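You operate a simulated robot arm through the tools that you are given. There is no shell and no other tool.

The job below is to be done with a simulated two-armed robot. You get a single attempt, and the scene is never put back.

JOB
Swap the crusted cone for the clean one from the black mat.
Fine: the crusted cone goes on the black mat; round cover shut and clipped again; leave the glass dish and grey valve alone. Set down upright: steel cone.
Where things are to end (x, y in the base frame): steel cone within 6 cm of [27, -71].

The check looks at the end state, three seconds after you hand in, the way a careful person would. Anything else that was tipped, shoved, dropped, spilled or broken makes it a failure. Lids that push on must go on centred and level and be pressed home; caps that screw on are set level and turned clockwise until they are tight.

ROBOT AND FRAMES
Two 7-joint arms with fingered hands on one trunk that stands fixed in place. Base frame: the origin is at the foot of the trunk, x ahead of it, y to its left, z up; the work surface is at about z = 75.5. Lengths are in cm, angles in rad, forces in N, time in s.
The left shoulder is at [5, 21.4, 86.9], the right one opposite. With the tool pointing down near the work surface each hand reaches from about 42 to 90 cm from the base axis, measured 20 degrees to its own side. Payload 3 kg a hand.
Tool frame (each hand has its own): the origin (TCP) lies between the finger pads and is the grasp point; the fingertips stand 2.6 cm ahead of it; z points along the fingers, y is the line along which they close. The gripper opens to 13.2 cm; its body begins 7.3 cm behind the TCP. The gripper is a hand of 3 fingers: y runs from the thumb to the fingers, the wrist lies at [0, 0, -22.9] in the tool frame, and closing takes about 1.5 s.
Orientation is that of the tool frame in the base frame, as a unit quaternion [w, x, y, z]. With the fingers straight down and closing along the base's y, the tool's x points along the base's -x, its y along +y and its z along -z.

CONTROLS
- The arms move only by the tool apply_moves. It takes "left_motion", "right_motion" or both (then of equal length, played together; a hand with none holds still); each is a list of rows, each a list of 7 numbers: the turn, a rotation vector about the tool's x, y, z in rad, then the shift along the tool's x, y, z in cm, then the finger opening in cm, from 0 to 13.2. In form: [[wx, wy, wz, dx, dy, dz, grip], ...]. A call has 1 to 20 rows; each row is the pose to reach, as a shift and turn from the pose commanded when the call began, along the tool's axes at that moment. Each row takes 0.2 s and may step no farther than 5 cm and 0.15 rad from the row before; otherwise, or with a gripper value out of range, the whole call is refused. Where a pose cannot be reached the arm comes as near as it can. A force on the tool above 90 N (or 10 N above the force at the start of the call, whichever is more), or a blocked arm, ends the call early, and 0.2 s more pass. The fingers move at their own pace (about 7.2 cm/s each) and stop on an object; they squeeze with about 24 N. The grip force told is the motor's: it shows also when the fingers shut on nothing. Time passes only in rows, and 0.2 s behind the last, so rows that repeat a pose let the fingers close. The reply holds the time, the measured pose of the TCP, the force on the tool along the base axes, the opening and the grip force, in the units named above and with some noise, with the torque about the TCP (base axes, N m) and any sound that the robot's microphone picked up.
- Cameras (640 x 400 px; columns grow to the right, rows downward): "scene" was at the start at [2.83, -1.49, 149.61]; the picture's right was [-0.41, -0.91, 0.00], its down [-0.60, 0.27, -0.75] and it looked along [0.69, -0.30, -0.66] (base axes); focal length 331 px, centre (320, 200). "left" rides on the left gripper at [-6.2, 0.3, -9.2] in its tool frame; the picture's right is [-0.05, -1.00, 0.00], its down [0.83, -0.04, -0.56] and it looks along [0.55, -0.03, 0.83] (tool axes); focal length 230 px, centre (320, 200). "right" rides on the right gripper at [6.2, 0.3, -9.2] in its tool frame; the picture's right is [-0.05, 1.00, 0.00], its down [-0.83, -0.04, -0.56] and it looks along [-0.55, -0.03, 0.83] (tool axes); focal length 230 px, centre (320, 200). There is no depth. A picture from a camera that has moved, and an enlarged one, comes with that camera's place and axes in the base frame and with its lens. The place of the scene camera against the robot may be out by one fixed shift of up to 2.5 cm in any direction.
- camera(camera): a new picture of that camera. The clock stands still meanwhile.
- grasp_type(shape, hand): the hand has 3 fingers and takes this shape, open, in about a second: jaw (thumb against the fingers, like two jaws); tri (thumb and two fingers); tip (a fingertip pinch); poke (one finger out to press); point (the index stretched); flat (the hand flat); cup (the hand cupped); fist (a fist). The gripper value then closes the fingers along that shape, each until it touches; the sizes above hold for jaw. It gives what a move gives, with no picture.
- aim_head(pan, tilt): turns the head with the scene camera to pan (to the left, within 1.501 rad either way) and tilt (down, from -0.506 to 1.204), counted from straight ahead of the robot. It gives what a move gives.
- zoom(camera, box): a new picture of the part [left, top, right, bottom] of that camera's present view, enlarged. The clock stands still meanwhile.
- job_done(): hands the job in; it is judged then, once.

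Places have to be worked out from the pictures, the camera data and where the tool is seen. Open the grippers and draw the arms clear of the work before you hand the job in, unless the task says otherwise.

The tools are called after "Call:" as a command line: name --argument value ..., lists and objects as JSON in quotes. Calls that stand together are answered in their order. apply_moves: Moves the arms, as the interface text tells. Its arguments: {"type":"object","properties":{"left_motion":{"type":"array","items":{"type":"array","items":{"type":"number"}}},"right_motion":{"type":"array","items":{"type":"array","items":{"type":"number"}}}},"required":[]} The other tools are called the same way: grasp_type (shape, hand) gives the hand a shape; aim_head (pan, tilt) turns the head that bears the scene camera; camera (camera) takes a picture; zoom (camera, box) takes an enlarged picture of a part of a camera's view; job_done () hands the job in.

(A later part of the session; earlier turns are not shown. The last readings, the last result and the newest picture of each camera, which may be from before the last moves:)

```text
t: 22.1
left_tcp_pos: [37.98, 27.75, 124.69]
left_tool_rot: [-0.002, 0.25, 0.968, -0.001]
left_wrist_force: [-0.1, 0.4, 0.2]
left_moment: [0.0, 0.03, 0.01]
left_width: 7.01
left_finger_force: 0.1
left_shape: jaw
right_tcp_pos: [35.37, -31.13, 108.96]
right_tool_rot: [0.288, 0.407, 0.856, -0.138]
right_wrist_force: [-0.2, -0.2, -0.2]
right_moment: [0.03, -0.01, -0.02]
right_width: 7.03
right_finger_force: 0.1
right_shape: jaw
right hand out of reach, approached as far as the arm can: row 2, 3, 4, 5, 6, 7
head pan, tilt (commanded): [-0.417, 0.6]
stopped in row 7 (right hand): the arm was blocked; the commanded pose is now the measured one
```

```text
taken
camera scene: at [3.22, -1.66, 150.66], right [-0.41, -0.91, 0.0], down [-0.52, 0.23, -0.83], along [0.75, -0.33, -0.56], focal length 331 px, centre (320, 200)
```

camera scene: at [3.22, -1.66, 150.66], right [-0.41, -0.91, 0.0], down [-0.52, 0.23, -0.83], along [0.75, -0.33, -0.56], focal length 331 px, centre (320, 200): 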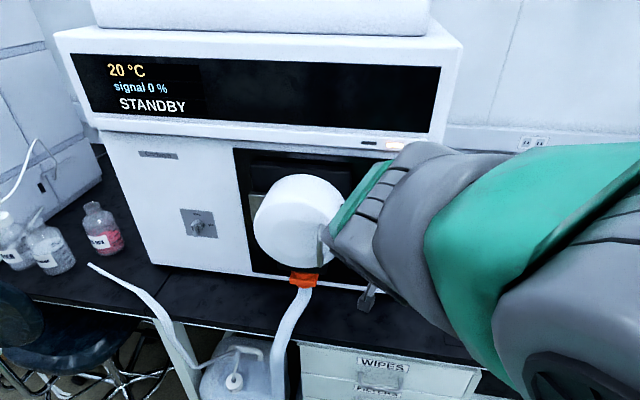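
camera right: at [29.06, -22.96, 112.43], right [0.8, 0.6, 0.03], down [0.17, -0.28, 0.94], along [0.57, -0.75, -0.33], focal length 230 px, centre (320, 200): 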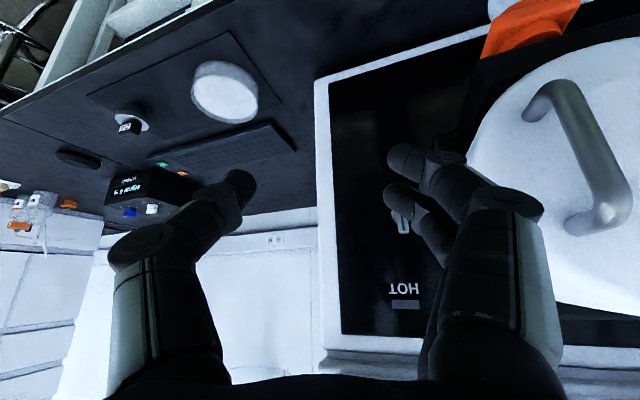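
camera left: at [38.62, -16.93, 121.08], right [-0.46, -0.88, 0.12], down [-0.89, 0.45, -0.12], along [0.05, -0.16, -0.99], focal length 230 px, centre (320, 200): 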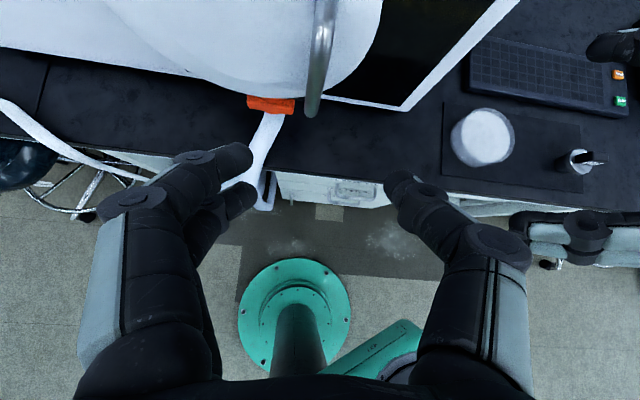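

The yaw at that close spot was beyond the right arm's reach and it got blocked. I rotate back to the heading that worked (pointing forward-left) and will approach the handle from that side instead.

Call:
apply_moves --right_motion '[[-0.0823, 0, -0.1084, -0.35, -0.36, 0.09, 7], [-0.1646, 0, -0.2168, -0.7, -0.72, 0.18, 7], [-0.2469, -0.001, -0.3252, -1.05, -1.08, 0.28, 7], [-0.3292, -0.001, -0.4336, -1.4, -1.44, 0.37, 7], [-0.4115, -0.0015, -0.542, -1.75, -1.8, 0.46, 7], [-0.4938, -0.002, -0.6504, -2.1, -2.16, 0.56, 7], [-0.5761, -0.002, -0.7588, -2.45, -2.52, 0.65, 7], [-0.6584, -0.0025, -0.8672, -2.8, -2.88, 0.74, 7], [-0.7407, -0.003, -0.9756, -3.15, -3.24, 0.84, 7], [-0.823, -0.003, -1.084, -3.5, -3.6, 0.93, 7]]'

Call:
camera --camera "right"

Call:
camera --camera "scene"

```text
t: 24.3
left_tcp_pos: [38.0, 27.78, 124.7]
left_tool_rot: [-0.001, 0.249, 0.968, 0.0]
left_wrist_force: [-0.3, -0.2, -0.8]
left_moment: [-0.01, 0.0, 0.0]
left_width: 7.01
left_finger_force: 0.0
left_shape: jaw
right_tcp_pos: [34.7, -35.99, 110.21]
right_tool_rot: [0.311, -0.223, 0.921, 0.074]
right_wrist_force: [0.0, -0.8, -0.3]
right_moment: [0.03, 0.02, 0.04]
right_width: 7.02
right_finger_force: 0.1
right_shape: jaw
right hand out of reach, approached as far as the arm can: row 1, 2, 3, 4, 5, 6
head pan, tilt (commanded): [-0.417, 0.6]
```

```text
taken
camera right: at [25.3, -40.59, 113.78], right [-0.42, 0.91, 0.03], down [0.31, 0.11, 0.95], along [0.85, 0.4, -0.33], focal length 230 px, centre (320, 200)
```

right: 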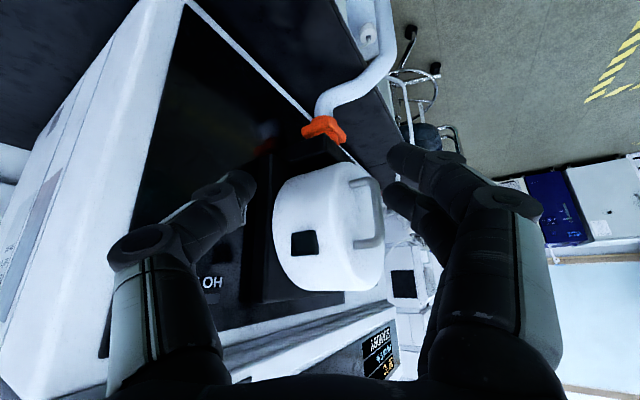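

```text
taken
camera scene: at [3.22, -1.67, 150.66], right [-0.41, -0.91, 0.0], down [-0.52, 0.23, -0.83], along [0.75, -0.33, -0.56], focal length 331 px, centre (320, 200)
```

scene: 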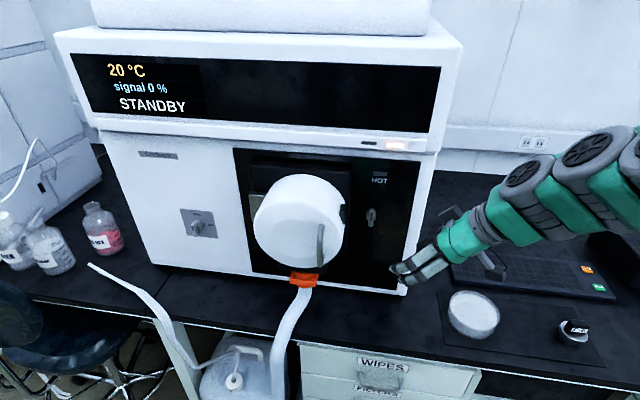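

I'll come at the handle from above instead: untilt the right hand while raising it, then yaw to face the instrument and shift over the handle region, since tool-down at that radius is within reach.

Call:
apply_moves --right_motion '[[0, 0.13, 0, -1.67, 0, -2.2, 7], [0, 0.26, 0, -3.34, 0, -4.4, 7], [0, 0.39, 0, -5.0, 0, -6.6, 7], [0, 0.52, 0, -6.7, 0, -8.8, 7], [0, 0.65, 0, -8.36, 0, -10.98, 7]]'

Call:
apply_moves --right_motion '[[0, 0, 0.139, -1.9, 1.6, 0, 7], [0, 0, 0.277, -3.8, 3.2, 0, 7], [0, 0, 0.416, -5.7, 4.8, 0, 7], [0, 0, 0.554, -7.5, 6.3, 0, 7], [0, 0, 0.693, -9.4, 7.9, 0, 7], [0, 0, 0.831, -11.3, 9.5, 0, 7], [0, 0, 0.97, -13.2, 11.1, 0, 7]]'

Call:
camera --camera "right"

Call:
camera --camera "scene"

```text
t: 25.5
left_tcp_pos: [37.95, 27.67, 124.89]
left_tool_rot: [-0.001, 0.25, 0.968, 0.0]
left_wrist_force: [0.7, 0.8, 0.4]
left_moment: [0.0, -0.01, -0.01]
left_width: 6.99
left_finger_force: 0.0
left_shape: jaw
right_tcp_pos: [34.66, -36.0, 124.14]
right_tool_rot: [0.001, -0.233, 0.972, -0.003]
right_wrist_force: [-0.2, 0.5, 0.2]
right_moment: [0.01, 0.03, -0.01]
right_width: 6.98
right_finger_force: 0.1
right_shape: jaw
head pan, tilt (commanded): [-0.417, 0.6]
```

```text
t: 27.1
left_tcp_pos: [38.0, 27.78, 124.81]
left_tool_rot: [-0.001, 0.249, 0.968, -0.001]
left_wrist_force: [1.2, 0.4, 0.0]
left_moment: [0.0, 0.04, 0.0]
left_width: 7.01
left_finger_force: 0.1
left_shape: jaw
right_tcp_pos: [41.31, -20.07, 123.99]
right_tool_rot: [0.002, 0.247, 0.969, -0.001]
right_wrist_force: [-0.5, 0.3, 0.0]
right_moment: [-0.01, 0.0, -0.03]
right_width: 7.03
right_finger_force: 0.0
right_shape: jaw
head pan, tilt (commanded): [-0.417, 0.6]
```

```text
taken
camera right: at [36.13, -16.81, 133.18], right [0.52, 0.85, 0.0], down [0.71, -0.43, 0.56], along [0.48, -0.29, -0.83], focal length 230 px, centre (320, 200)
```

right: 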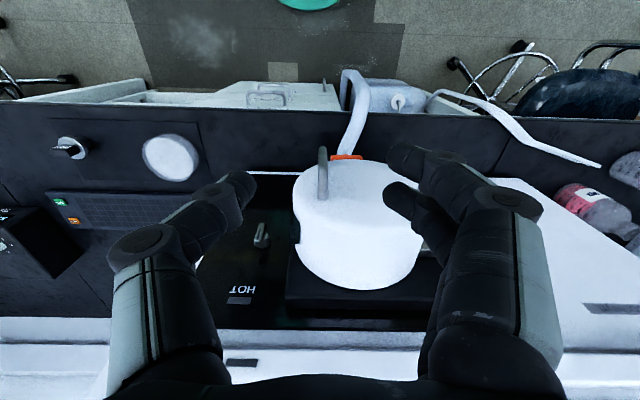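

```text
taken
camera scene: at [3.22, -1.66, 150.66], right [-0.41, -0.91, 0.0], down [-0.52, 0.23, -0.83], along [0.75, -0.33, -0.56], focal length 331 px, centre (320, 200)
```

scene: 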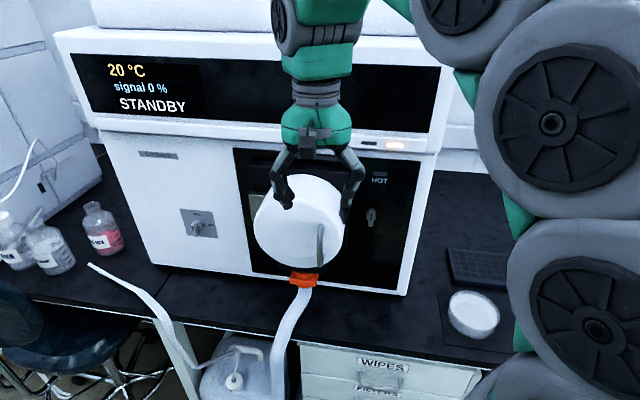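

The hand is tool-down in front of and above the handle. I enlarge the right camera's view to fix the handle position exactly.

Call:
zoom --camera "right" --box '[260, 130, 440, 300]'

Call:
zoom --camera "right" --box '[290, 135, 360, 215]'

```text
2.35 times, centred on (350, 215) of right
camera zoom: at [36.13, -16.81, 133.18], right [0.52, 0.85, 0.0], down [0.71, -0.43, 0.56], along [0.48, -0.29, -0.83], focal length 541 px, centre (249, 165)
```

zoom: 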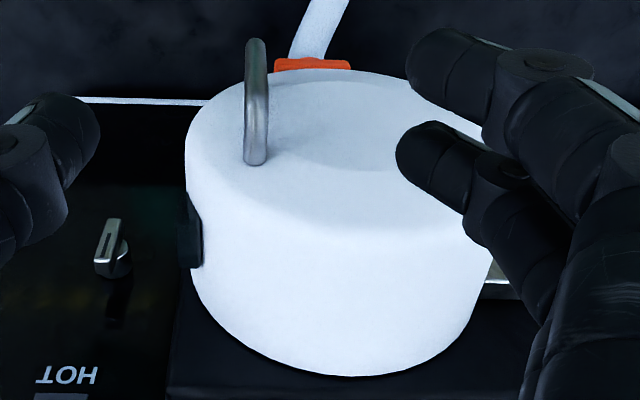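

```text
5.00 times, centred on (325, 175) of right
camera zoom: at [36.13, -16.81, 133.18], right [0.52, 0.85, 0.0], down [0.71, -0.43, 0.56], along [0.48, -0.29, -0.83], focal length 1150 px, centre (295, 325)
```

zoom: 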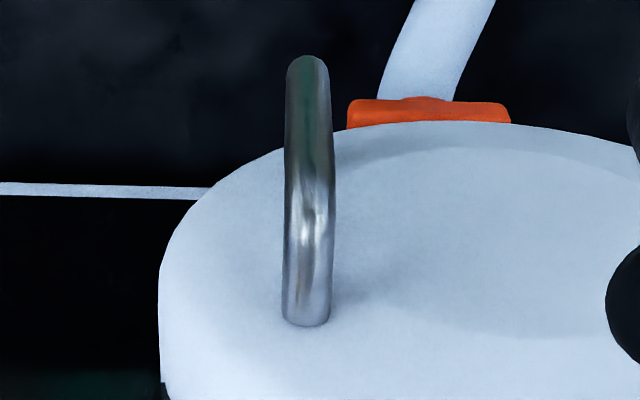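

Handle bar resolved: D-direction 52.5, L 2.3, z 100.5–109 (≈[47.2, -23.1]). I lower the right hand in front of the handle with a slight forward tilt, still short of it.

Call:
apply_moves --right_motion '[[0, -0.05, 0, 0, 0, 3.6, 7], [0, -0.12, 0, 0, 0, 7.2, 7], [0, -0.18, 0, 0, 0, 10.8, 7], [0, -0.24, 0, 0, 0.1, 14.4, 7], [0, -0.3, 0, 0, 0.1, 18, 7]]'

Call:
camera --camera "right"

Call:
camera --camera "scene"

```text
t: 28.3
left_tcp_pos: [38.0, 27.66, 124.74]
left_tool_rot: [-0.001, 0.249, 0.969, 0.001]
left_wrist_force: [-0.1, -0.9, 0.6]
left_moment: [0.02, -0.05, 0.01]
left_width: 6.98
left_finger_force: 0.1
left_shape: jaw
right_tcp_pos: [41.36, -20.06, 106.06]
right_tool_rot: [0.147, 0.243, 0.958, -0.037]
right_wrist_force: [0.5, -0.3, -0.1]
right_moment: [-0.02, -0.02, 0.02]
right_width: 6.99
right_finger_force: 0.0
right_shape: jaw
head pan, tilt (commanded): [-0.417, 0.6]
```

```text
taken
camera right: at [33.95, -15.75, 112.84], right [0.52, 0.85, 0.01], down [0.53, -0.34, 0.78], along [0.67, -0.4, -0.63], focal length 230 px, centre (320, 200)
```

right: 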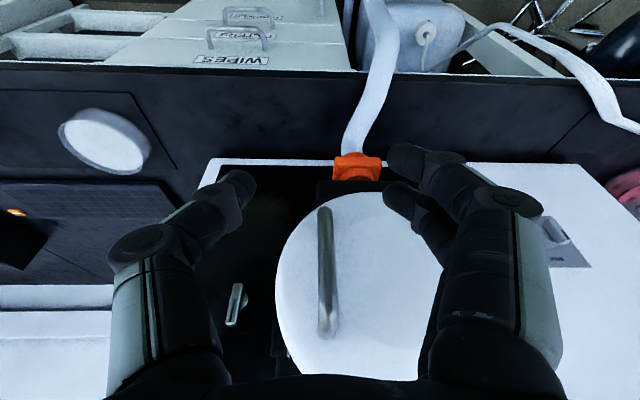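

```text
taken
camera scene: at [3.22, -1.66, 150.66], right [-0.41, -0.91, 0.0], down [-0.52, 0.23, -0.83], along [0.75, -0.33, -0.56], focal length 331 px, centre (320, 200)
```

scene: 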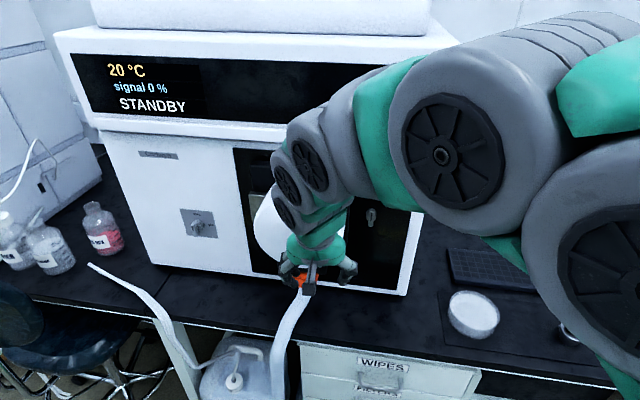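

The bar sits centred between thumb and fingers. I advance 5.9 cm straight toward the cover so the fingers straddle the bar, then close.

Call:
apply_moves --right_motion '[[0, 0, 0, -1.9, 0, 0.58, 7], [0, 0, 0, -3.8, 0, 1.16, 7], [0, 0, 0, -5.64, 0, 1.74, 7], [0, 0, 0, -5.64, 0, 1.74, 7]]'

Call:
camera --camera "right"

```text
t: 29.3
left_tcp_pos: [38.01, 27.69, 124.86]
left_tool_rot: [-0.002, 0.25, 0.968, -0.001]
left_wrist_force: [0.4, 0.8, -0.1]
left_moment: [0.0, 0.02, 0.02]
left_width: 7.0
left_finger_force: 0.1
left_shape: jaw
right_tcp_pos: [46.79, -22.88, 106.06]
right_tool_rot: [0.147, 0.243, 0.958, -0.038]
right_wrist_force: [-0.2, 0.6, -0.1]
right_moment: [0.01, 0.02, -0.02]
right_width: 6.99
right_finger_force: 0.1
right_shape: jaw
head pan, tilt (commanded): [-0.417, 0.6]
```

```text
taken
camera right: at [39.31, -18.58, 112.96], right [0.52, 0.85, 0.01], down [0.53, -0.34, 0.78], along [0.67, -0.4, -0.63], focal length 230 px, centre (320, 200)
```

right: 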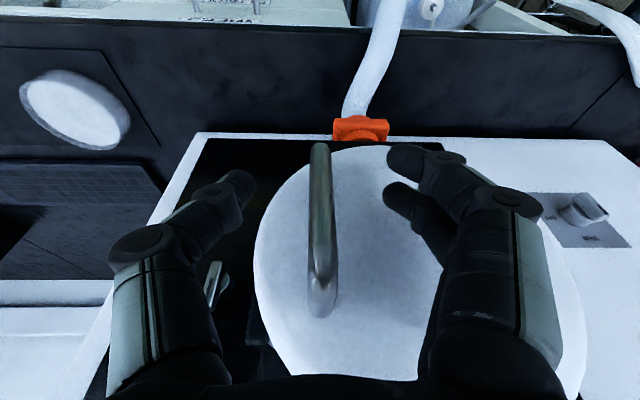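

Bar is well between the fingers. I close the hand on it.

Call:
apply_moves --right_motion '[[0, 0, 0, 0, 0, 0, 5], [0, 0, 0, 0, 0, 0, 3], [0, 0, 0, 0, 0, 0, 1.5], [0, 0, 0, 0, 0, 0, 0], [0, 0, 0, 0, 0, 0, 0], [0, 0, 0, 0, 0, 0, 0], [0, 0, 0, 0, 0, 0, 0], [0, 0, 0, 0, 0, 0, 0]]'

Call:
camera --camera "right"

```text
t: 31.1
left_tcp_pos: [38.0, 27.74, 124.76]
left_tool_rot: [-0.001, 0.25, 0.968, 0.001]
left_wrist_force: [-0.4, -0.1, 0.7]
left_moment: [0.0, -0.03, -0.01]
left_width: 7.0
left_finger_force: 0.1
left_shape: jaw
right_tcp_pos: [46.61, -22.92, 106.05]
right_tool_rot: [0.146, 0.244, 0.958, -0.036]
right_wrist_force: [-1.6, 0.1, -2.3]
right_moment: [0.02, 0.02, -0.04]
right_width: 0.0
right_finger_force: 24.0
right_shape: jaw
head pan, tilt (commanded): [-0.417, 0.6]
```

```text
taken
camera right: at [39.3, -18.56, 112.96], right [0.52, 0.85, 0.01], down [0.53, -0.34, 0.78], along [0.67, -0.4, -0.63], focal length 230 px, centre (320, 200)
```

right: 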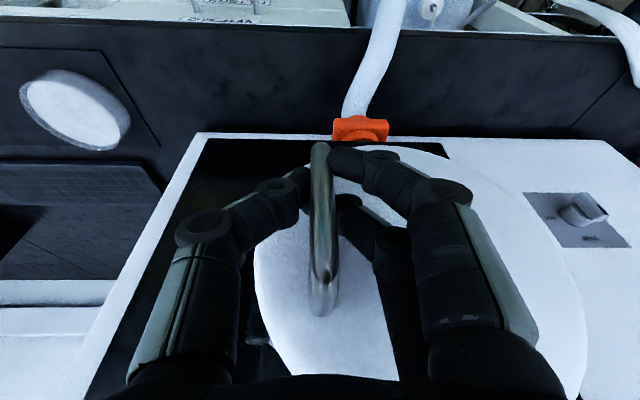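

The fingers hold the bar (24 N). I pull gently 1.5 cm straight back and watch the force and any sound.

Call:
apply_moves --right_motion '[[0, 0, 0, 0.48, 0, -0.15, 0], [0, 0, 0, 0.95, 0, -0.3, 0], [0, 0, 0, 1.43, 0, -0.44, 0]]'

Call:
camera --camera "right"

```text
t: 31.9
left_tcp_pos: [38.01, 27.67, 124.79]
left_tool_rot: [-0.001, 0.25, 0.968, 0.0]
left_wrist_force: [0.6, -0.4, 0.3]
left_moment: [0.0, -0.06, 0.02]
left_width: 6.99
left_finger_force: 0.0
left_shape: jaw
right_tcp_pos: [46.08, -22.79, 106.57]
right_tool_rot: [0.156, 0.243, 0.957, -0.04]
right_wrist_force: [35.6, -27.0, -22.4]
right_moment: [-0.1, -0.08, -0.17]
right_width: 0.0
right_finger_force: 23.8
right_shape: jaw
head pan, tilt (commanded): [-0.417, 0.6]
stopped in row 3 (right hand): the force on the tool passed its limit at 100 N (the readings are from after the stop); the commanded pose is now the measured one
```

```text
taken
camera right: at [38.54, -18.28, 113.18], right [0.52, 0.86, 0.02], down [0.52, -0.33, 0.79], along [0.68, -0.4, -0.61], focal length 230 px, centre (320, 200)
```

right: 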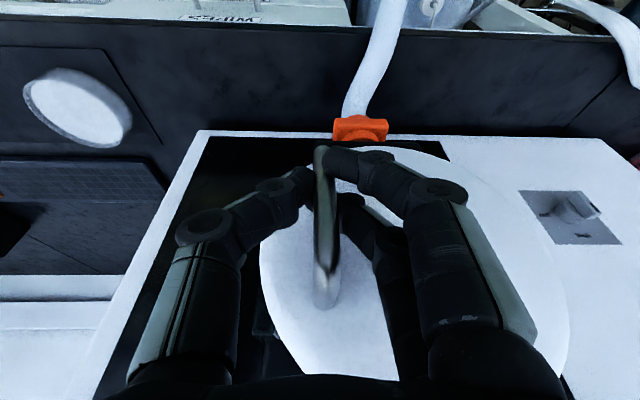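

The cover is held fast (the force limit tripped), so it is clipped. I ease the hand forward and open the fingers to relax.

Call:
apply_moves --right_motion '[[0, 0, 0, -0.5, 0, 0.15, 0], [0, 0, 0, -0.5, 0, 0.15, 2], [0, 0, 0, -0.5, 0, 0.15, 5], [0, 0, 0, -0.5, 0, 0.15, 7], [0, 0, 0, -0.5, 0, 0.15, 7]]'

Call:
camera --camera "right"

```text
t: 33.1
left_tcp_pos: [38.0, 27.69, 124.77]
left_tool_rot: [0.0, 0.249, 0.968, 0.0]
left_wrist_force: [-0.6, -0.2, -0.2]
left_moment: [0.02, 0.0, -0.03]
left_width: 6.98
left_finger_force: 0.0
left_shape: jaw
right_tcp_pos: [46.28, -22.76, 106.5]
right_tool_rot: [0.154, 0.243, 0.957, -0.038]
right_wrist_force: [-0.4, -0.3, -0.1]
right_moment: [-0.03, 0.0, -0.02]
right_width: 6.93
right_finger_force: 0.0
right_shape: jaw
head pan, tilt (commanded): [-0.417, 0.6]
```

```text
taken
camera right: at [38.84, -18.33, 113.23], right [0.52, 0.85, 0.02], down [0.52, -0.33, 0.79], along [0.68, -0.4, -0.62], focal length 230 px, centre (320, 200)
```

right: 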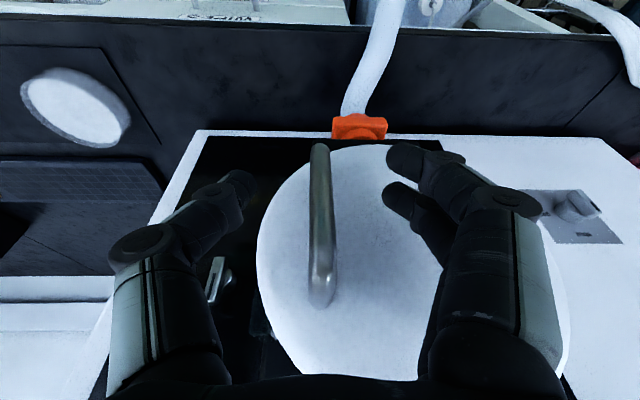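

Cover and handle look unharmed. I back the right hand off the handle, move it to the right and up, to go round to the clip block.

Call:
apply_moves --right_motion '[[0, 0, 0, 2.85, 0, -0.9, 7], [0, 0, 0, 5.7, 0, -1.83, 7], [0, 0, 0, 5.1, -4, -3.7, 7], [0, 0, 0, 4.5, -8, -5.6, 7], [0, 0, 0, 3.9, -12, -7.5, 7], [0, 0, 0, 3.26, -16, -9.4, 7]]'

Call:
grasp_type --hand "right" --shape "poke"

Call:
camera --camera "right"

Call:
camera --camera "scene"

```text
t: 34.5
left_tcp_pos: [37.98, 27.77, 124.82]
left_tool_rot: [-0.001, 0.25, 0.968, 0.0]
left_wrist_force: [-0.4, 0.5, 0.0]
left_moment: [0.04, -0.02, 0.0]
left_width: 7.02
left_finger_force: 0.0
left_shape: jaw
right_tcp_pos: [33.27, -34.18, 114.32]
right_tool_rot: [0.153, 0.243, 0.957, -0.039]
right_wrist_force: [-0.2, 0.4, -1.0]
right_moment: [-0.01, -0.02, 0.01]
right_width: 6.95
right_finger_force: 0.0
right_shape: jaw
head pan, tilt (commanded): [-0.417, 0.6]
```

```text
t: 35.4
left_tcp_pos: [38.09, 27.75, 124.71]
left_tool_rot: [-0.001, 0.249, 0.968, 0.0]
left_wrist_force: [0.1, 0.1, -0.3]
left_moment: [-0.02, 0.01, -0.01]
left_width: 7.0
left_finger_force: 0.2
left_shape: jaw
right_tcp_pos: [33.43, -34.0, 114.22]
right_tool_rot: [0.155, 0.242, 0.957, -0.039]
right_wrist_force: [-0.1, 0.4, -1.4]
right_moment: [0.0, 0.03, 0.03]
right_width: 0.02
right_finger_force: 0.0
right_shape: poke
head pan, tilt (commanded): [-0.417, 0.6]
```

```text
taken
camera right: at [25.98, -29.62, 121.09], right [0.52, 0.85, 0.02], down [0.52, -0.33, 0.79], along [0.68, -0.4, -0.62], focal length 230 px, centre (320, 200)
```

right: 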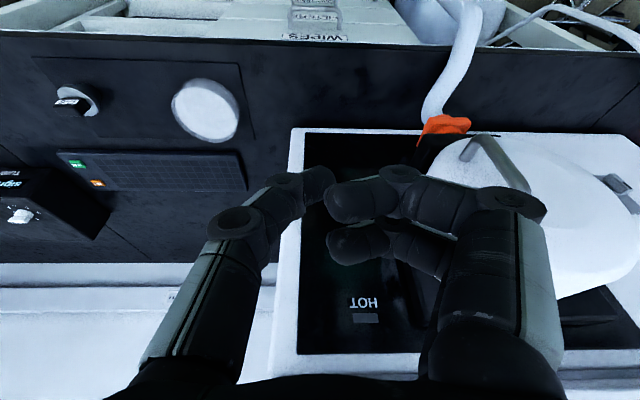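

```text
taken
camera scene: at [3.22, -1.66, 150.66], right [-0.41, -0.91, 0.0], down [-0.52, 0.23, -0.83], along [0.75, -0.33, -0.56], focal length 331 px, centre (320, 200)
```

scene: 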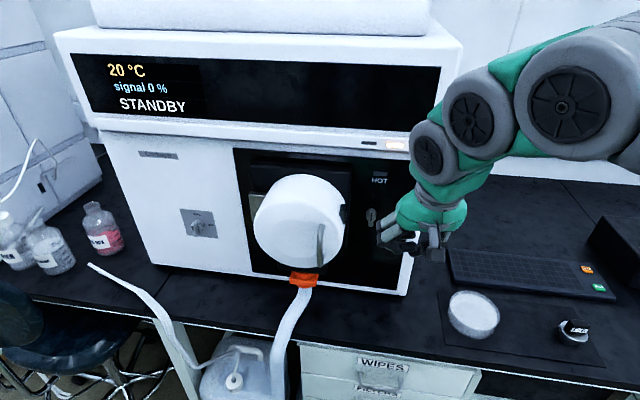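

Call:
zoom --camera "scene" --box '[340, 160, 480, 270]'

Call:
zoom --camera "right" --box '[220, 120, 560, 330]'

```text
3.64 times, centred on (410, 215) of scene
camera zoom: at [3.22, -1.66, 150.66], right [-0.41, -0.91, 0.0], down [-0.52, 0.23, -0.83], along [0.75, -0.33, -0.56], focal length 1204 px, centre (-7, 146)
```

zoom: 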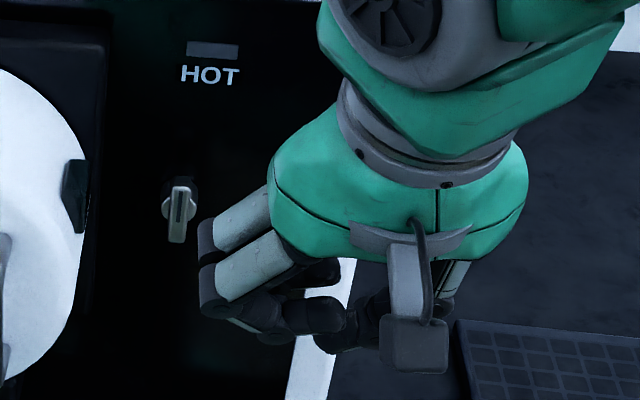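

```text
1.88 times, centred on (390, 225) of right
camera zoom: at [25.98, -29.62, 121.09], right [0.52, 0.85, 0.02], down [0.52, -0.33, 0.79], along [0.68, -0.4, -0.62], focal length 433 px, centre (188, 153)
```

zoom: 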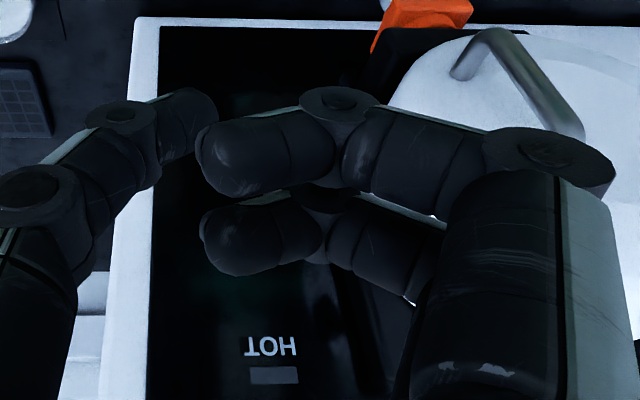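

Call:
grasp_type --hand "right" --shape "point"

Call:
zoom --camera "scene" --box '[340, 160, 480, 270]'

Call:
camera --camera "right"

```text
t: 36.3
left_tcp_pos: [38.05, 27.74, 124.7]
left_tool_rot: [-0.001, 0.249, 0.968, 0.001]
left_wrist_force: [-0.5, 0.1, -0.2]
left_moment: [0.01, 0.02, -0.01]
left_width: 7.0
left_finger_force: 0.1
left_shape: jaw
right_tcp_pos: [33.38, -34.02, 114.29]
right_tool_rot: [0.155, 0.242, 0.957, -0.039]
right_wrist_force: [0.0, -1.6, 0.1]
right_moment: [0.0, 0.0, -0.01]
right_width: 0.01
right_finger_force: 0.1
right_shape: point
head pan, tilt (commanded): [-0.417, 0.6]
```

```text
3.64 times, centred on (410, 215) of scene
camera zoom: at [3.22, -1.66, 150.66], right [-0.41, -0.91, 0.0], down [-0.52, 0.23, -0.83], along [0.75, -0.33, -0.56], focal length 1204 px, centre (-7, 146)
```

zoom: 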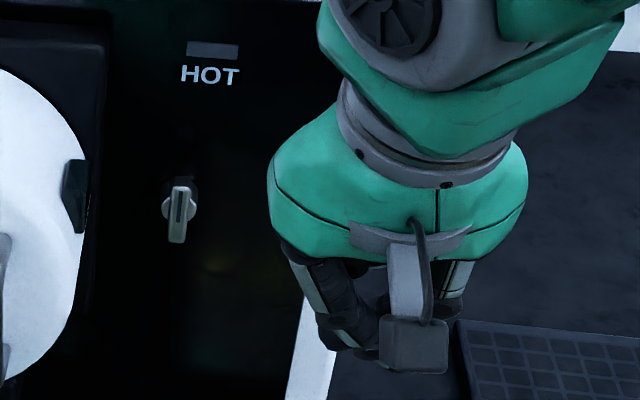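

```text
taken
camera right: at [25.98, -29.61, 121.09], right [0.52, 0.85, 0.02], down [0.52, -0.33, 0.79], along [0.68, -0.4, -0.62], focal length 230 px, centre (320, 200)
```

right: 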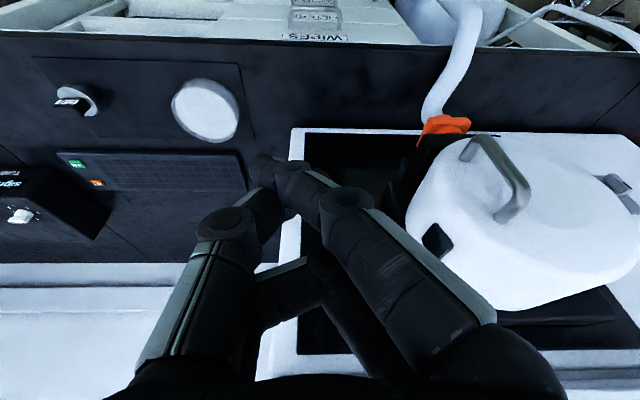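

The "point" index slants across, so it isn't ideal. I try the fist shape: its knuckles could push the block sideways while staying above the T-knob.

Call:
grasp_type --hand "right" --shape "fist"

Call:
zoom --camera "scene" --box '[340, 160, 480, 270]'

Call:
camera --camera "right"

Call:
zoom --camera "right" --box '[390, 130, 550, 310]'

```text
t: 37.2
left_tcp_pos: [38.05, 27.73, 124.82]
left_tool_rot: [-0.001, 0.249, 0.968, 0.0]
left_wrist_force: [-0.2, 0.6, 0.2]
left_moment: [-0.02, 0.01, -0.03]
left_width: 6.99
left_finger_force: 0.2
left_shape: jaw
right_tcp_pos: [33.43, -34.07, 114.35]
right_tool_rot: [0.154, 0.243, 0.957, -0.039]
right_wrist_force: [0.2, -0.4, -0.2]
right_moment: [0.0, 0.0, -0.03]
right_width: 0.0
right_finger_force: 0.0
right_shape: fist
head pan, tilt (commanded): [-0.417, 0.6]
```

```text
3.64 times, centred on (410, 215) of scene
camera zoom: at [3.22, -1.66, 150.66], right [-0.41, -0.91, 0.0], down [-0.52, 0.23, -0.83], along [0.75, -0.33, -0.56], focal length 1204 px, centre (-7, 146)
```

zoom: 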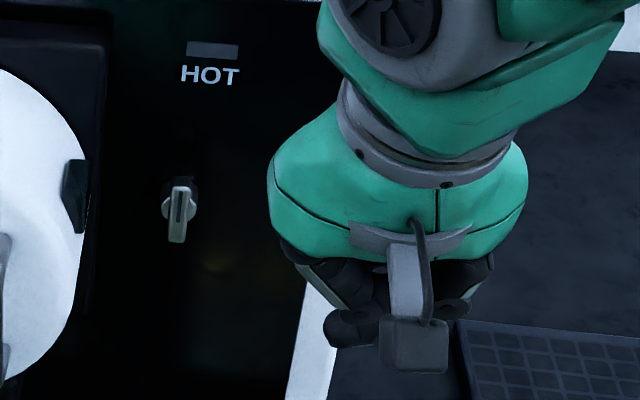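

```text
taken
camera right: at [25.98, -29.62, 121.09], right [0.52, 0.85, 0.02], down [0.52, -0.33, 0.79], along [0.68, -0.4, -0.62], focal length 230 px, centre (320, 200)
```

right: 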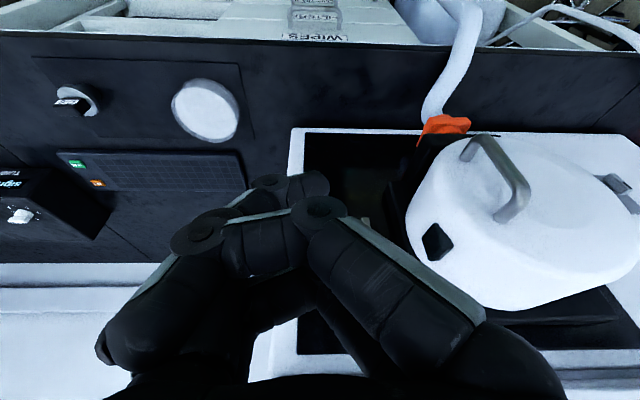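

```text
2.22 times, centred on (470, 220) of right
camera zoom: at [25.98, -29.62, 121.09], right [0.52, 0.85, 0.02], down [0.52, -0.33, 0.79], along [0.68, -0.4, -0.62], focal length 511 px, centre (-13, 156)
```

zoom: 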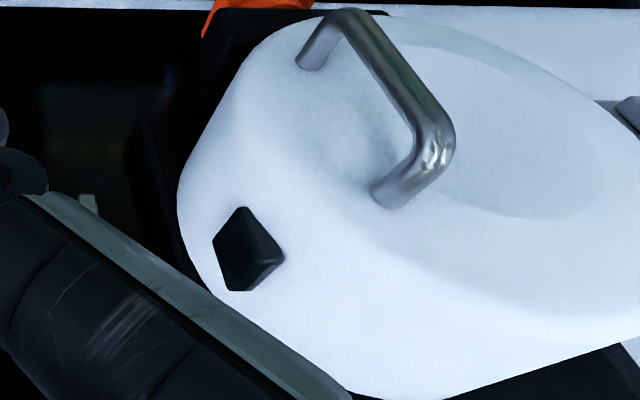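

The block is at about D 60, L -2, z 109.5. I go back to jaw shape (closed) and will use the finger knuckles to press it; first I set the hand more upright at the right of the cover.

Call:
grasp_type --hand "right" --shape "jaw"

Call:
apply_moves --right_motion '[[0, 0.07, 0, 0, 0.5, 1.5, 6], [0, 0.14, 0, 0, 1.0, 3, 3], [0, 0.2, 0, 0.07, 1.4, 4.5, 0], [0, 0.2, 0, 0.07, 1.4, 4.5, 0], [0, 0.2, 0, 0.07, 1.4, 4.5, 0], [0, 0.2, 0, 0.07, 1.4, 4.5, 0], [0, 0.2, 0, 0.07, 1.4, 4.5, 0]]'

Call:
camera --camera "right"

Call:
zoom --camera "scene" --box '[300, 130, 500, 280]'

```text
t: 38.1
left_tcp_pos: [37.98, 27.62, 124.75]
left_tool_rot: [0.0, 0.249, 0.969, 0.0]
left_wrist_force: [0.6, -0.2, 0.5]
left_moment: [0.04, 0.01, 0.02]
left_width: 7.02
left_finger_force: 0.0
left_shape: jaw
right_tcp_pos: [33.46, -34.05, 114.39]
right_tool_rot: [0.155, 0.242, 0.957, -0.038]
right_wrist_force: [1.5, 0.3, -0.7]
right_moment: [-0.01, -0.01, 0.0]
right_width: 5.89
right_finger_force: 0.1
right_shape: jaw
head pan, tilt (commanded): [-0.417, 0.6]
```

```text
t: 39.7
left_tcp_pos: [38.11, 27.65, 124.82]
left_tool_rot: [-0.001, 0.25, 0.968, 0.0]
left_wrist_force: [-0.6, -0.3, 0.4]
left_moment: [0.01, -0.01, 0.01]
left_width: 7.02
left_finger_force: 0.2
left_shape: jaw
right_tcp_pos: [35.34, -33.33, 110.0]
right_tool_rot: [0.058, 0.244, 0.968, -0.014]
right_wrist_force: [-0.9, -0.2, -0.1]
right_moment: [0.02, 0.0, 0.01]
right_width: 0.0
right_finger_force: 24.1
right_shape: jaw
head pan, tilt (commanded): [-0.417, 0.6]
```

```text
taken
camera right: at [29.18, -29.74, 118.42], right [0.52, 0.85, 0.01], down [0.65, -0.4, 0.65], along [0.56, -0.33, -0.76], focal length 230 px, centre (320, 200)
```

right: 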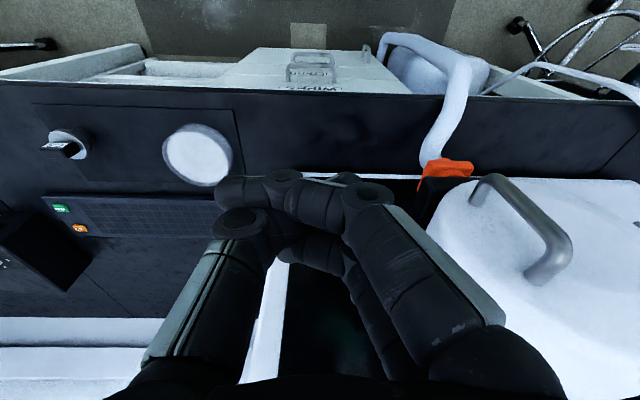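

```text
2.67 times, centred on (400, 205) of scene
camera zoom: at [3.22, -1.66, 150.66], right [-0.41, -0.91, 0.0], down [-0.52, 0.23, -0.83], along [0.75, -0.33, -0.56], focal length 883 px, centre (107, 187)
```

zoom: 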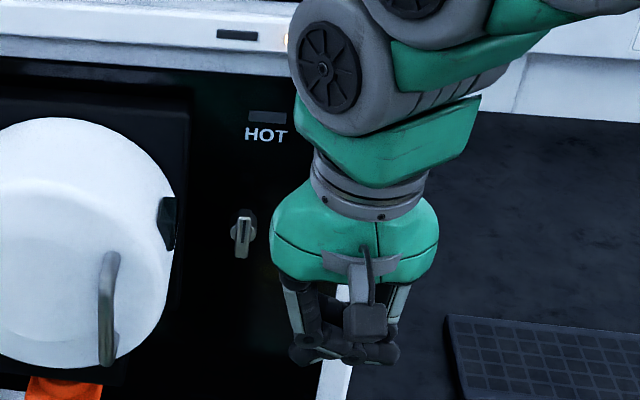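

Fully closed, the knuckles draw inward, so I roll the hand so that the knuckles lead toward the cover, staying clear for now.

Call:
apply_moves --right_motion '[[-0.15, 0, 0, 0, 0, 0, 0], [-0.3, 0, 0, 0, 0, 0, 0], [-0.45, 0, 0, 0, 0, 0, 0], [-0.6, 0, 0, 0, 0, 0, 0]]'

Call:
camera --camera "right"

Call:
zoom --camera "scene" --box '[300, 130, 500, 280]'

```text
t: 40.7
left_tcp_pos: [38.18, 27.57, 124.82]
left_tool_rot: [0.0, 0.25, 0.968, 0.0]
left_wrist_force: [-0.9, 1.2, 0.2]
left_moment: [-0.01, 0.02, 0.01]
left_width: 6.99
left_finger_force: 0.0
left_shape: jaw
right_tcp_pos: [35.21, -33.34, 109.95]
right_tool_rot: [0.128, 0.217, 0.928, 0.274]
right_wrist_force: [1.1, -0.2, 0.6]
right_moment: [-0.02, 0.0, -0.01]
right_width: 0.0
right_finger_force: 24.0
right_shape: jaw
head pan, tilt (commanded): [-0.417, 0.6]
```

```text
taken
camera right: at [26.7, -34.42, 116.91], right [0.38, 0.73, 0.57], down [0.51, -0.68, 0.53], along [0.77, 0.09, -0.63], focal length 230 px, centre (320, 200)
```

right: 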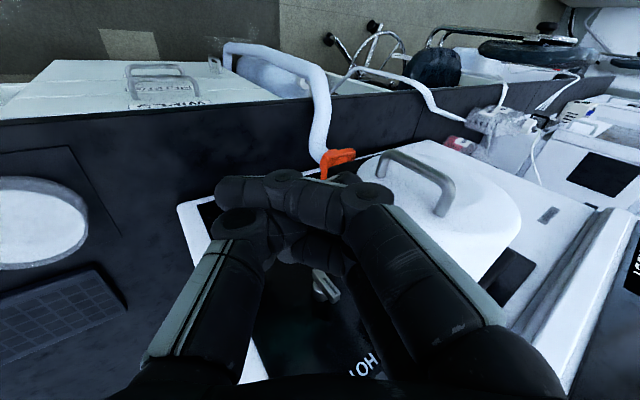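

```text
2.67 times, centred on (400, 205) of scene
camera zoom: at [3.22, -1.66, 150.66], right [-0.41, -0.91, 0.0], down [-0.52, 0.23, -0.83], along [0.75, -0.33, -0.56], focal length 883 px, centre (107, 187)
```

zoom: 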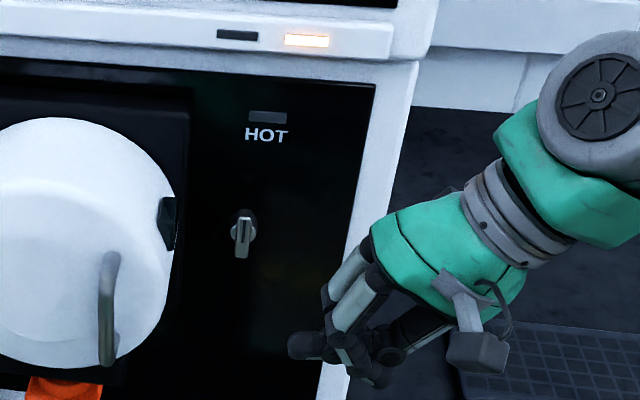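

In the closed hand the thumb tip passes between the fingers and leads on the cover side; it makes a good poker. I move straight toward the instrument beside the block, still about 5 cm to its right.

Call:
apply_moves --right_motion '[[0, 0, 0, -3.1, -0.22, 0.3, 0], [0, 0, 0, -6.2, -0.44, 0.6, 0], [0, 0, 0, -9.2, -0.65, 0.9, 0], [0, 0, 0, -12.3, -0.87, 1.19, 0]]'

Call:
camera --camera "right"

Call:
zoom --camera "scene" --box '[300, 130, 500, 280]'

```text
t: 41.7
left_tcp_pos: [38.15, 27.69, 124.8]
left_tool_rot: [-0.001, 0.251, 0.968, 0.0]
left_wrist_force: [0.2, 0.3, 0.4]
left_moment: [-0.02, -0.02, -0.05]
left_width: 7.02
left_finger_force: 0.0
left_shape: jaw
right_tcp_pos: [46.14, -39.22, 109.98]
right_tool_rot: [0.128, 0.217, 0.928, 0.273]
right_wrist_force: [0.8, -0.1, 0.1]
right_moment: [-0.02, 0.03, 0.02]
right_width: 0.03
right_finger_force: 24.0
right_shape: jaw
head pan, tilt (commanded): [-0.417, 0.6]
```

```text
taken
camera right: at [37.64, -40.29, 116.82], right [0.38, 0.73, 0.57], down [0.51, -0.68, 0.53], along [0.77, 0.09, -0.63], focal length 230 px, centre (320, 200)
```

right: 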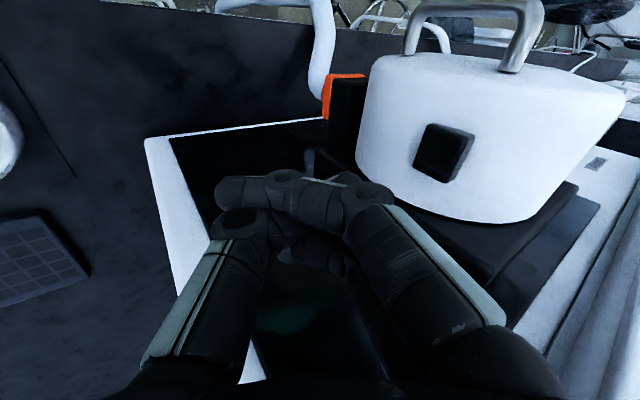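

```text
2.67 times, centred on (400, 205) of scene
camera zoom: at [3.22, -1.66, 150.66], right [-0.41, -0.91, 0.0], down [-0.52, 0.23, -0.83], along [0.75, -0.33, -0.56], focal length 883 px, centre (107, 187)
```

zoom: 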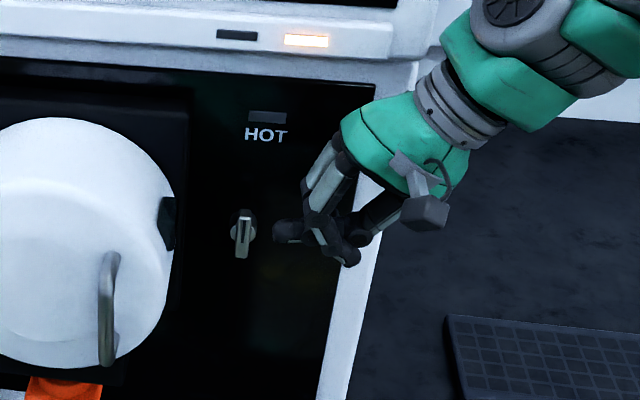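

The thumb tip will pass in front of the T-knob with about 1 cm to spare at slightly higher z. I slide 5 cm toward the block and look again.

Call:
apply_moves --right_motion '[[0, 0, 0, 0.27, 0.16, -0.23, 0], [0, 0, 0, 0.27, 2.2, 1.2, 0], [0, 0, 0, 0.26, 4.27, 2.61, 0]]'

Call:
camera --camera "right"

Call:
zoom --camera "scene" --box '[300, 150, 440, 260]'

```text
t: 42.5
left_tcp_pos: [37.92, 27.71, 124.85]
left_tool_rot: [-0.002, 0.249, 0.969, 0.0]
left_wrist_force: [0.0, 0.1, -0.5]
left_moment: [-0.03, 0.02, 0.03]
left_width: 7.01
left_finger_force: 0.0
left_shape: jaw
right_tcp_pos: [48.18, -34.65, 109.98]
right_tool_rot: [0.127, 0.216, 0.929, 0.272]
right_wrist_force: [0.4, -0.4, -0.4]
right_moment: [-0.02, 0.01, 0.01]
right_width: 0.0
right_finger_force: 24.5
right_shape: jaw
head pan, tilt (commanded): [-0.417, 0.6]
```

```text
taken
camera right: at [39.71, -35.77, 117.05], right [0.38, 0.73, 0.57], down [0.51, -0.67, 0.53], along [0.77, 0.09, -0.63], focal length 230 px, centre (320, 200)
```

right: 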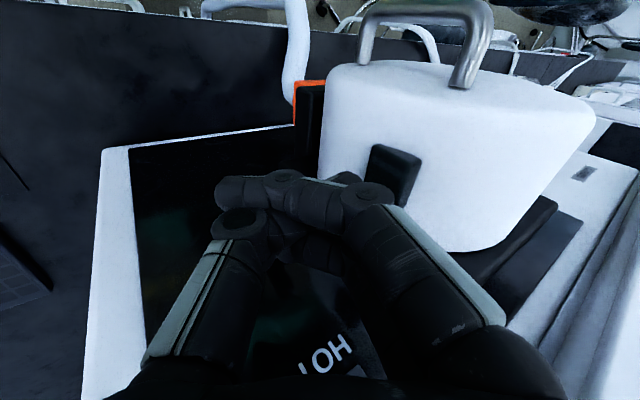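

```text
3.64 times, centred on (370, 205) of scene
camera zoom: at [3.22, -1.66, 150.66], right [-0.41, -0.91, 0.0], down [-0.52, 0.23, -0.83], along [0.75, -0.33, -0.56], focal length 1204 px, centre (138, 182)
```

zoom: 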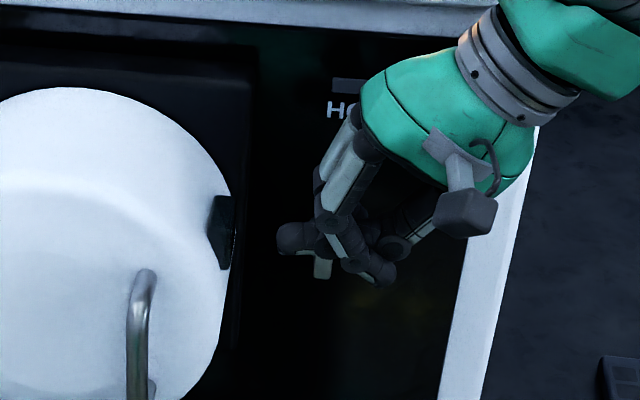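

The thumb tip is level with the block and ~2.6 cm from it. I advance 2.2 cm, then in small steps.

Call:
apply_moves --right_motion '[[0, 0, 0, 0, 0.9, 0.62, 0], [0, 0, 0, 0, 1.81, 1.25, 0]]'

Call:
apply_moves --right_motion '[[0, 0, 0, 0, 0.41, 0.28, 0], [0, 0, 0, 0, 0.62, 0.43, 0]]'

Call:
zoom --camera "scene" --box '[320, 170, 400, 240]'

```text
t: 43.1
left_tcp_pos: [38.05, 27.72, 124.83]
left_tool_rot: [0.0, 0.25, 0.968, 0.0]
left_wrist_force: [0.7, -0.6, 0.4]
left_moment: [0.02, 0.01, 0.0]
left_width: 7.0
left_finger_force: 0.0
left_shape: jaw
right_tcp_pos: [49.27, -32.88, 110.17]
right_tool_rot: [0.128, 0.216, 0.929, 0.273]
right_wrist_force: [-0.2, -1.0, 0.2]
right_moment: [0.01, 0.02, -0.01]
right_width: 0.0
right_finger_force: 24.2
right_shape: jaw
head pan, tilt (commanded): [-0.417, 0.6]
```

```text
t: 43.7
left_tcp_pos: [38.02, 27.65, 124.89]
left_tool_rot: [-0.001, 0.25, 0.968, 0.0]
left_wrist_force: [0.4, 1.0, -0.2]
left_moment: [0.01, 0.02, 0.01]
left_width: 7.0
left_finger_force: 0.2
left_shape: jaw
right_tcp_pos: [49.57, -32.39, 110.24]
right_tool_rot: [0.128, 0.218, 0.929, 0.272]
right_wrist_force: [-7.7, -6.2, 2.4]
right_moment: [0.0, -0.01, 0.04]
right_width: 0.0
right_finger_force: 24.1
right_shape: jaw
head pan, tilt (commanded): [-0.417, 0.6]
```

```text
5.71 times, centred on (360, 205) of scene
camera zoom: at [3.2, -1.68, 150.66], right [-0.41, -0.91, 0.0], down [-0.52, 0.23, -0.83], along [0.75, -0.33, -0.56], focal length 1892 px, centre (91, 171)
```

zoom: 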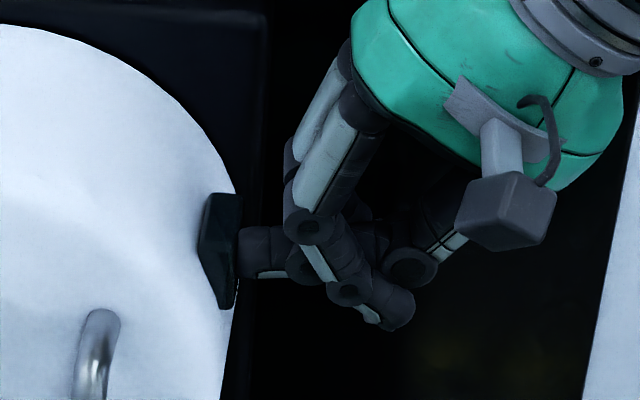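

Contact made (about 10 N), thumb tip centred on the block. I press further by small steps, listening for a click.

Call:
apply_moves --right_motion '[[0, 0, 0, 0, 0.25, 0.17, 0], [0, 0, 0, 0, 0.41, 0.28, 0]]'

Call:
zoom --camera "scene" --box '[320, 170, 400, 240]'

```text
t: 44.3
left_tcp_pos: [38.03, 27.55, 124.84]
left_tool_rot: [0.0, 0.251, 0.968, 0.0]
left_wrist_force: [-1.1, -0.3, -0.3]
left_moment: [0.0, 0.0, 0.01]
left_width: 7.02
left_finger_force: 0.0
left_shape: jaw
right_tcp_pos: [49.75, -32.15, 110.27]
right_tool_rot: [0.129, 0.218, 0.928, 0.271]
right_wrist_force: [-39.6, -40.1, 13.2]
right_moment: [-0.02, 0.05, 0.02]
right_width: 0.0
right_finger_force: 23.8
right_shape: jaw
head pan, tilt (commanded): [-0.417, 0.6]
```

```text
5.71 times, centred on (360, 205) of scene
camera zoom: at [3.12, -1.74, 150.66], right [-0.41, -0.91, 0.0], down [-0.52, 0.23, -0.83], along [0.75, -0.34, -0.56], focal length 1892 px, centre (91, 171)
```

zoom: 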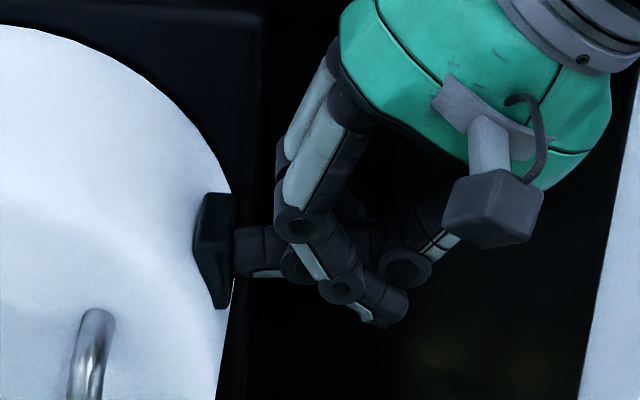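

The block does not give at ~58 N, so it isn't a push button in that direction. I back off and look at it closely.

Call:
apply_moves --right_motion '[[0, 0, 0, 0, -0.8, -0.56, 0], [0, 0, 0, 0, -2.4, -1.7, 0], [0, 0, 0, 0, -4.1, -2.84, 0]]'

Call:
zoom --camera "right" --box '[310, 110, 480, 240]'

Call:
zoom --camera "scene" --box '[325, 190, 365, 230]'

```text
t: 45.1
left_tcp_pos: [38.08, 27.74, 124.91]
left_tool_rot: [-0.001, 0.25, 0.968, 0.0]
left_wrist_force: [-0.7, 0.0, 0.1]
left_moment: [-0.01, 0.03, 0.0]
left_width: 7.02
left_finger_force: 0.1
left_shape: jaw
right_tcp_pos: [47.47, -36.1, 110.12]
right_tool_rot: [0.127, 0.217, 0.929, 0.273]
right_wrist_force: [-0.2, 0.2, -0.7]
right_moment: [0.0, -0.05, 0.0]
right_width: 0.0
right_finger_force: 23.9
right_shape: jaw
head pan, tilt (commanded): [-0.417, 0.6]
```

```text
3.08 times, centred on (395, 175) of right
camera zoom: at [39.11, -37.19, 117.09], right [0.38, 0.73, 0.57], down [0.51, -0.68, 0.53], along [0.77, 0.09, -0.63], focal length 708 px, centre (89, 277)
```

zoom: 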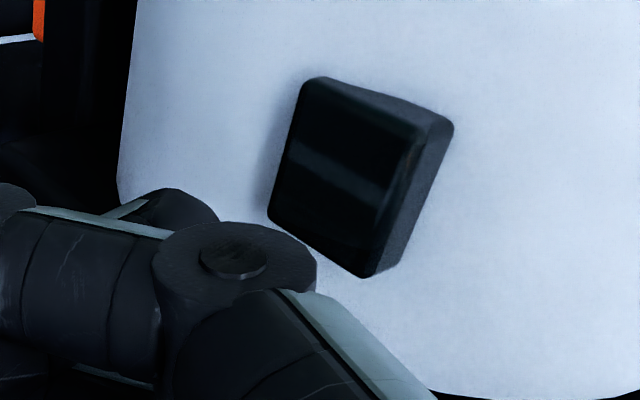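

```text
10.00 times, centred on (345, 210) of scene
camera zoom: at [3.22, -1.66, 150.66], right [-0.4, -0.91, 0.0], down [-0.52, 0.23, -0.83], along [0.75, -0.33, -0.56], focal length 3310 px, centre (70, 100)
```

zoom: 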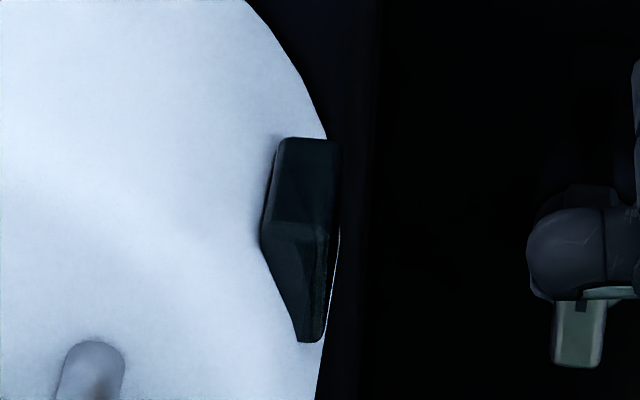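

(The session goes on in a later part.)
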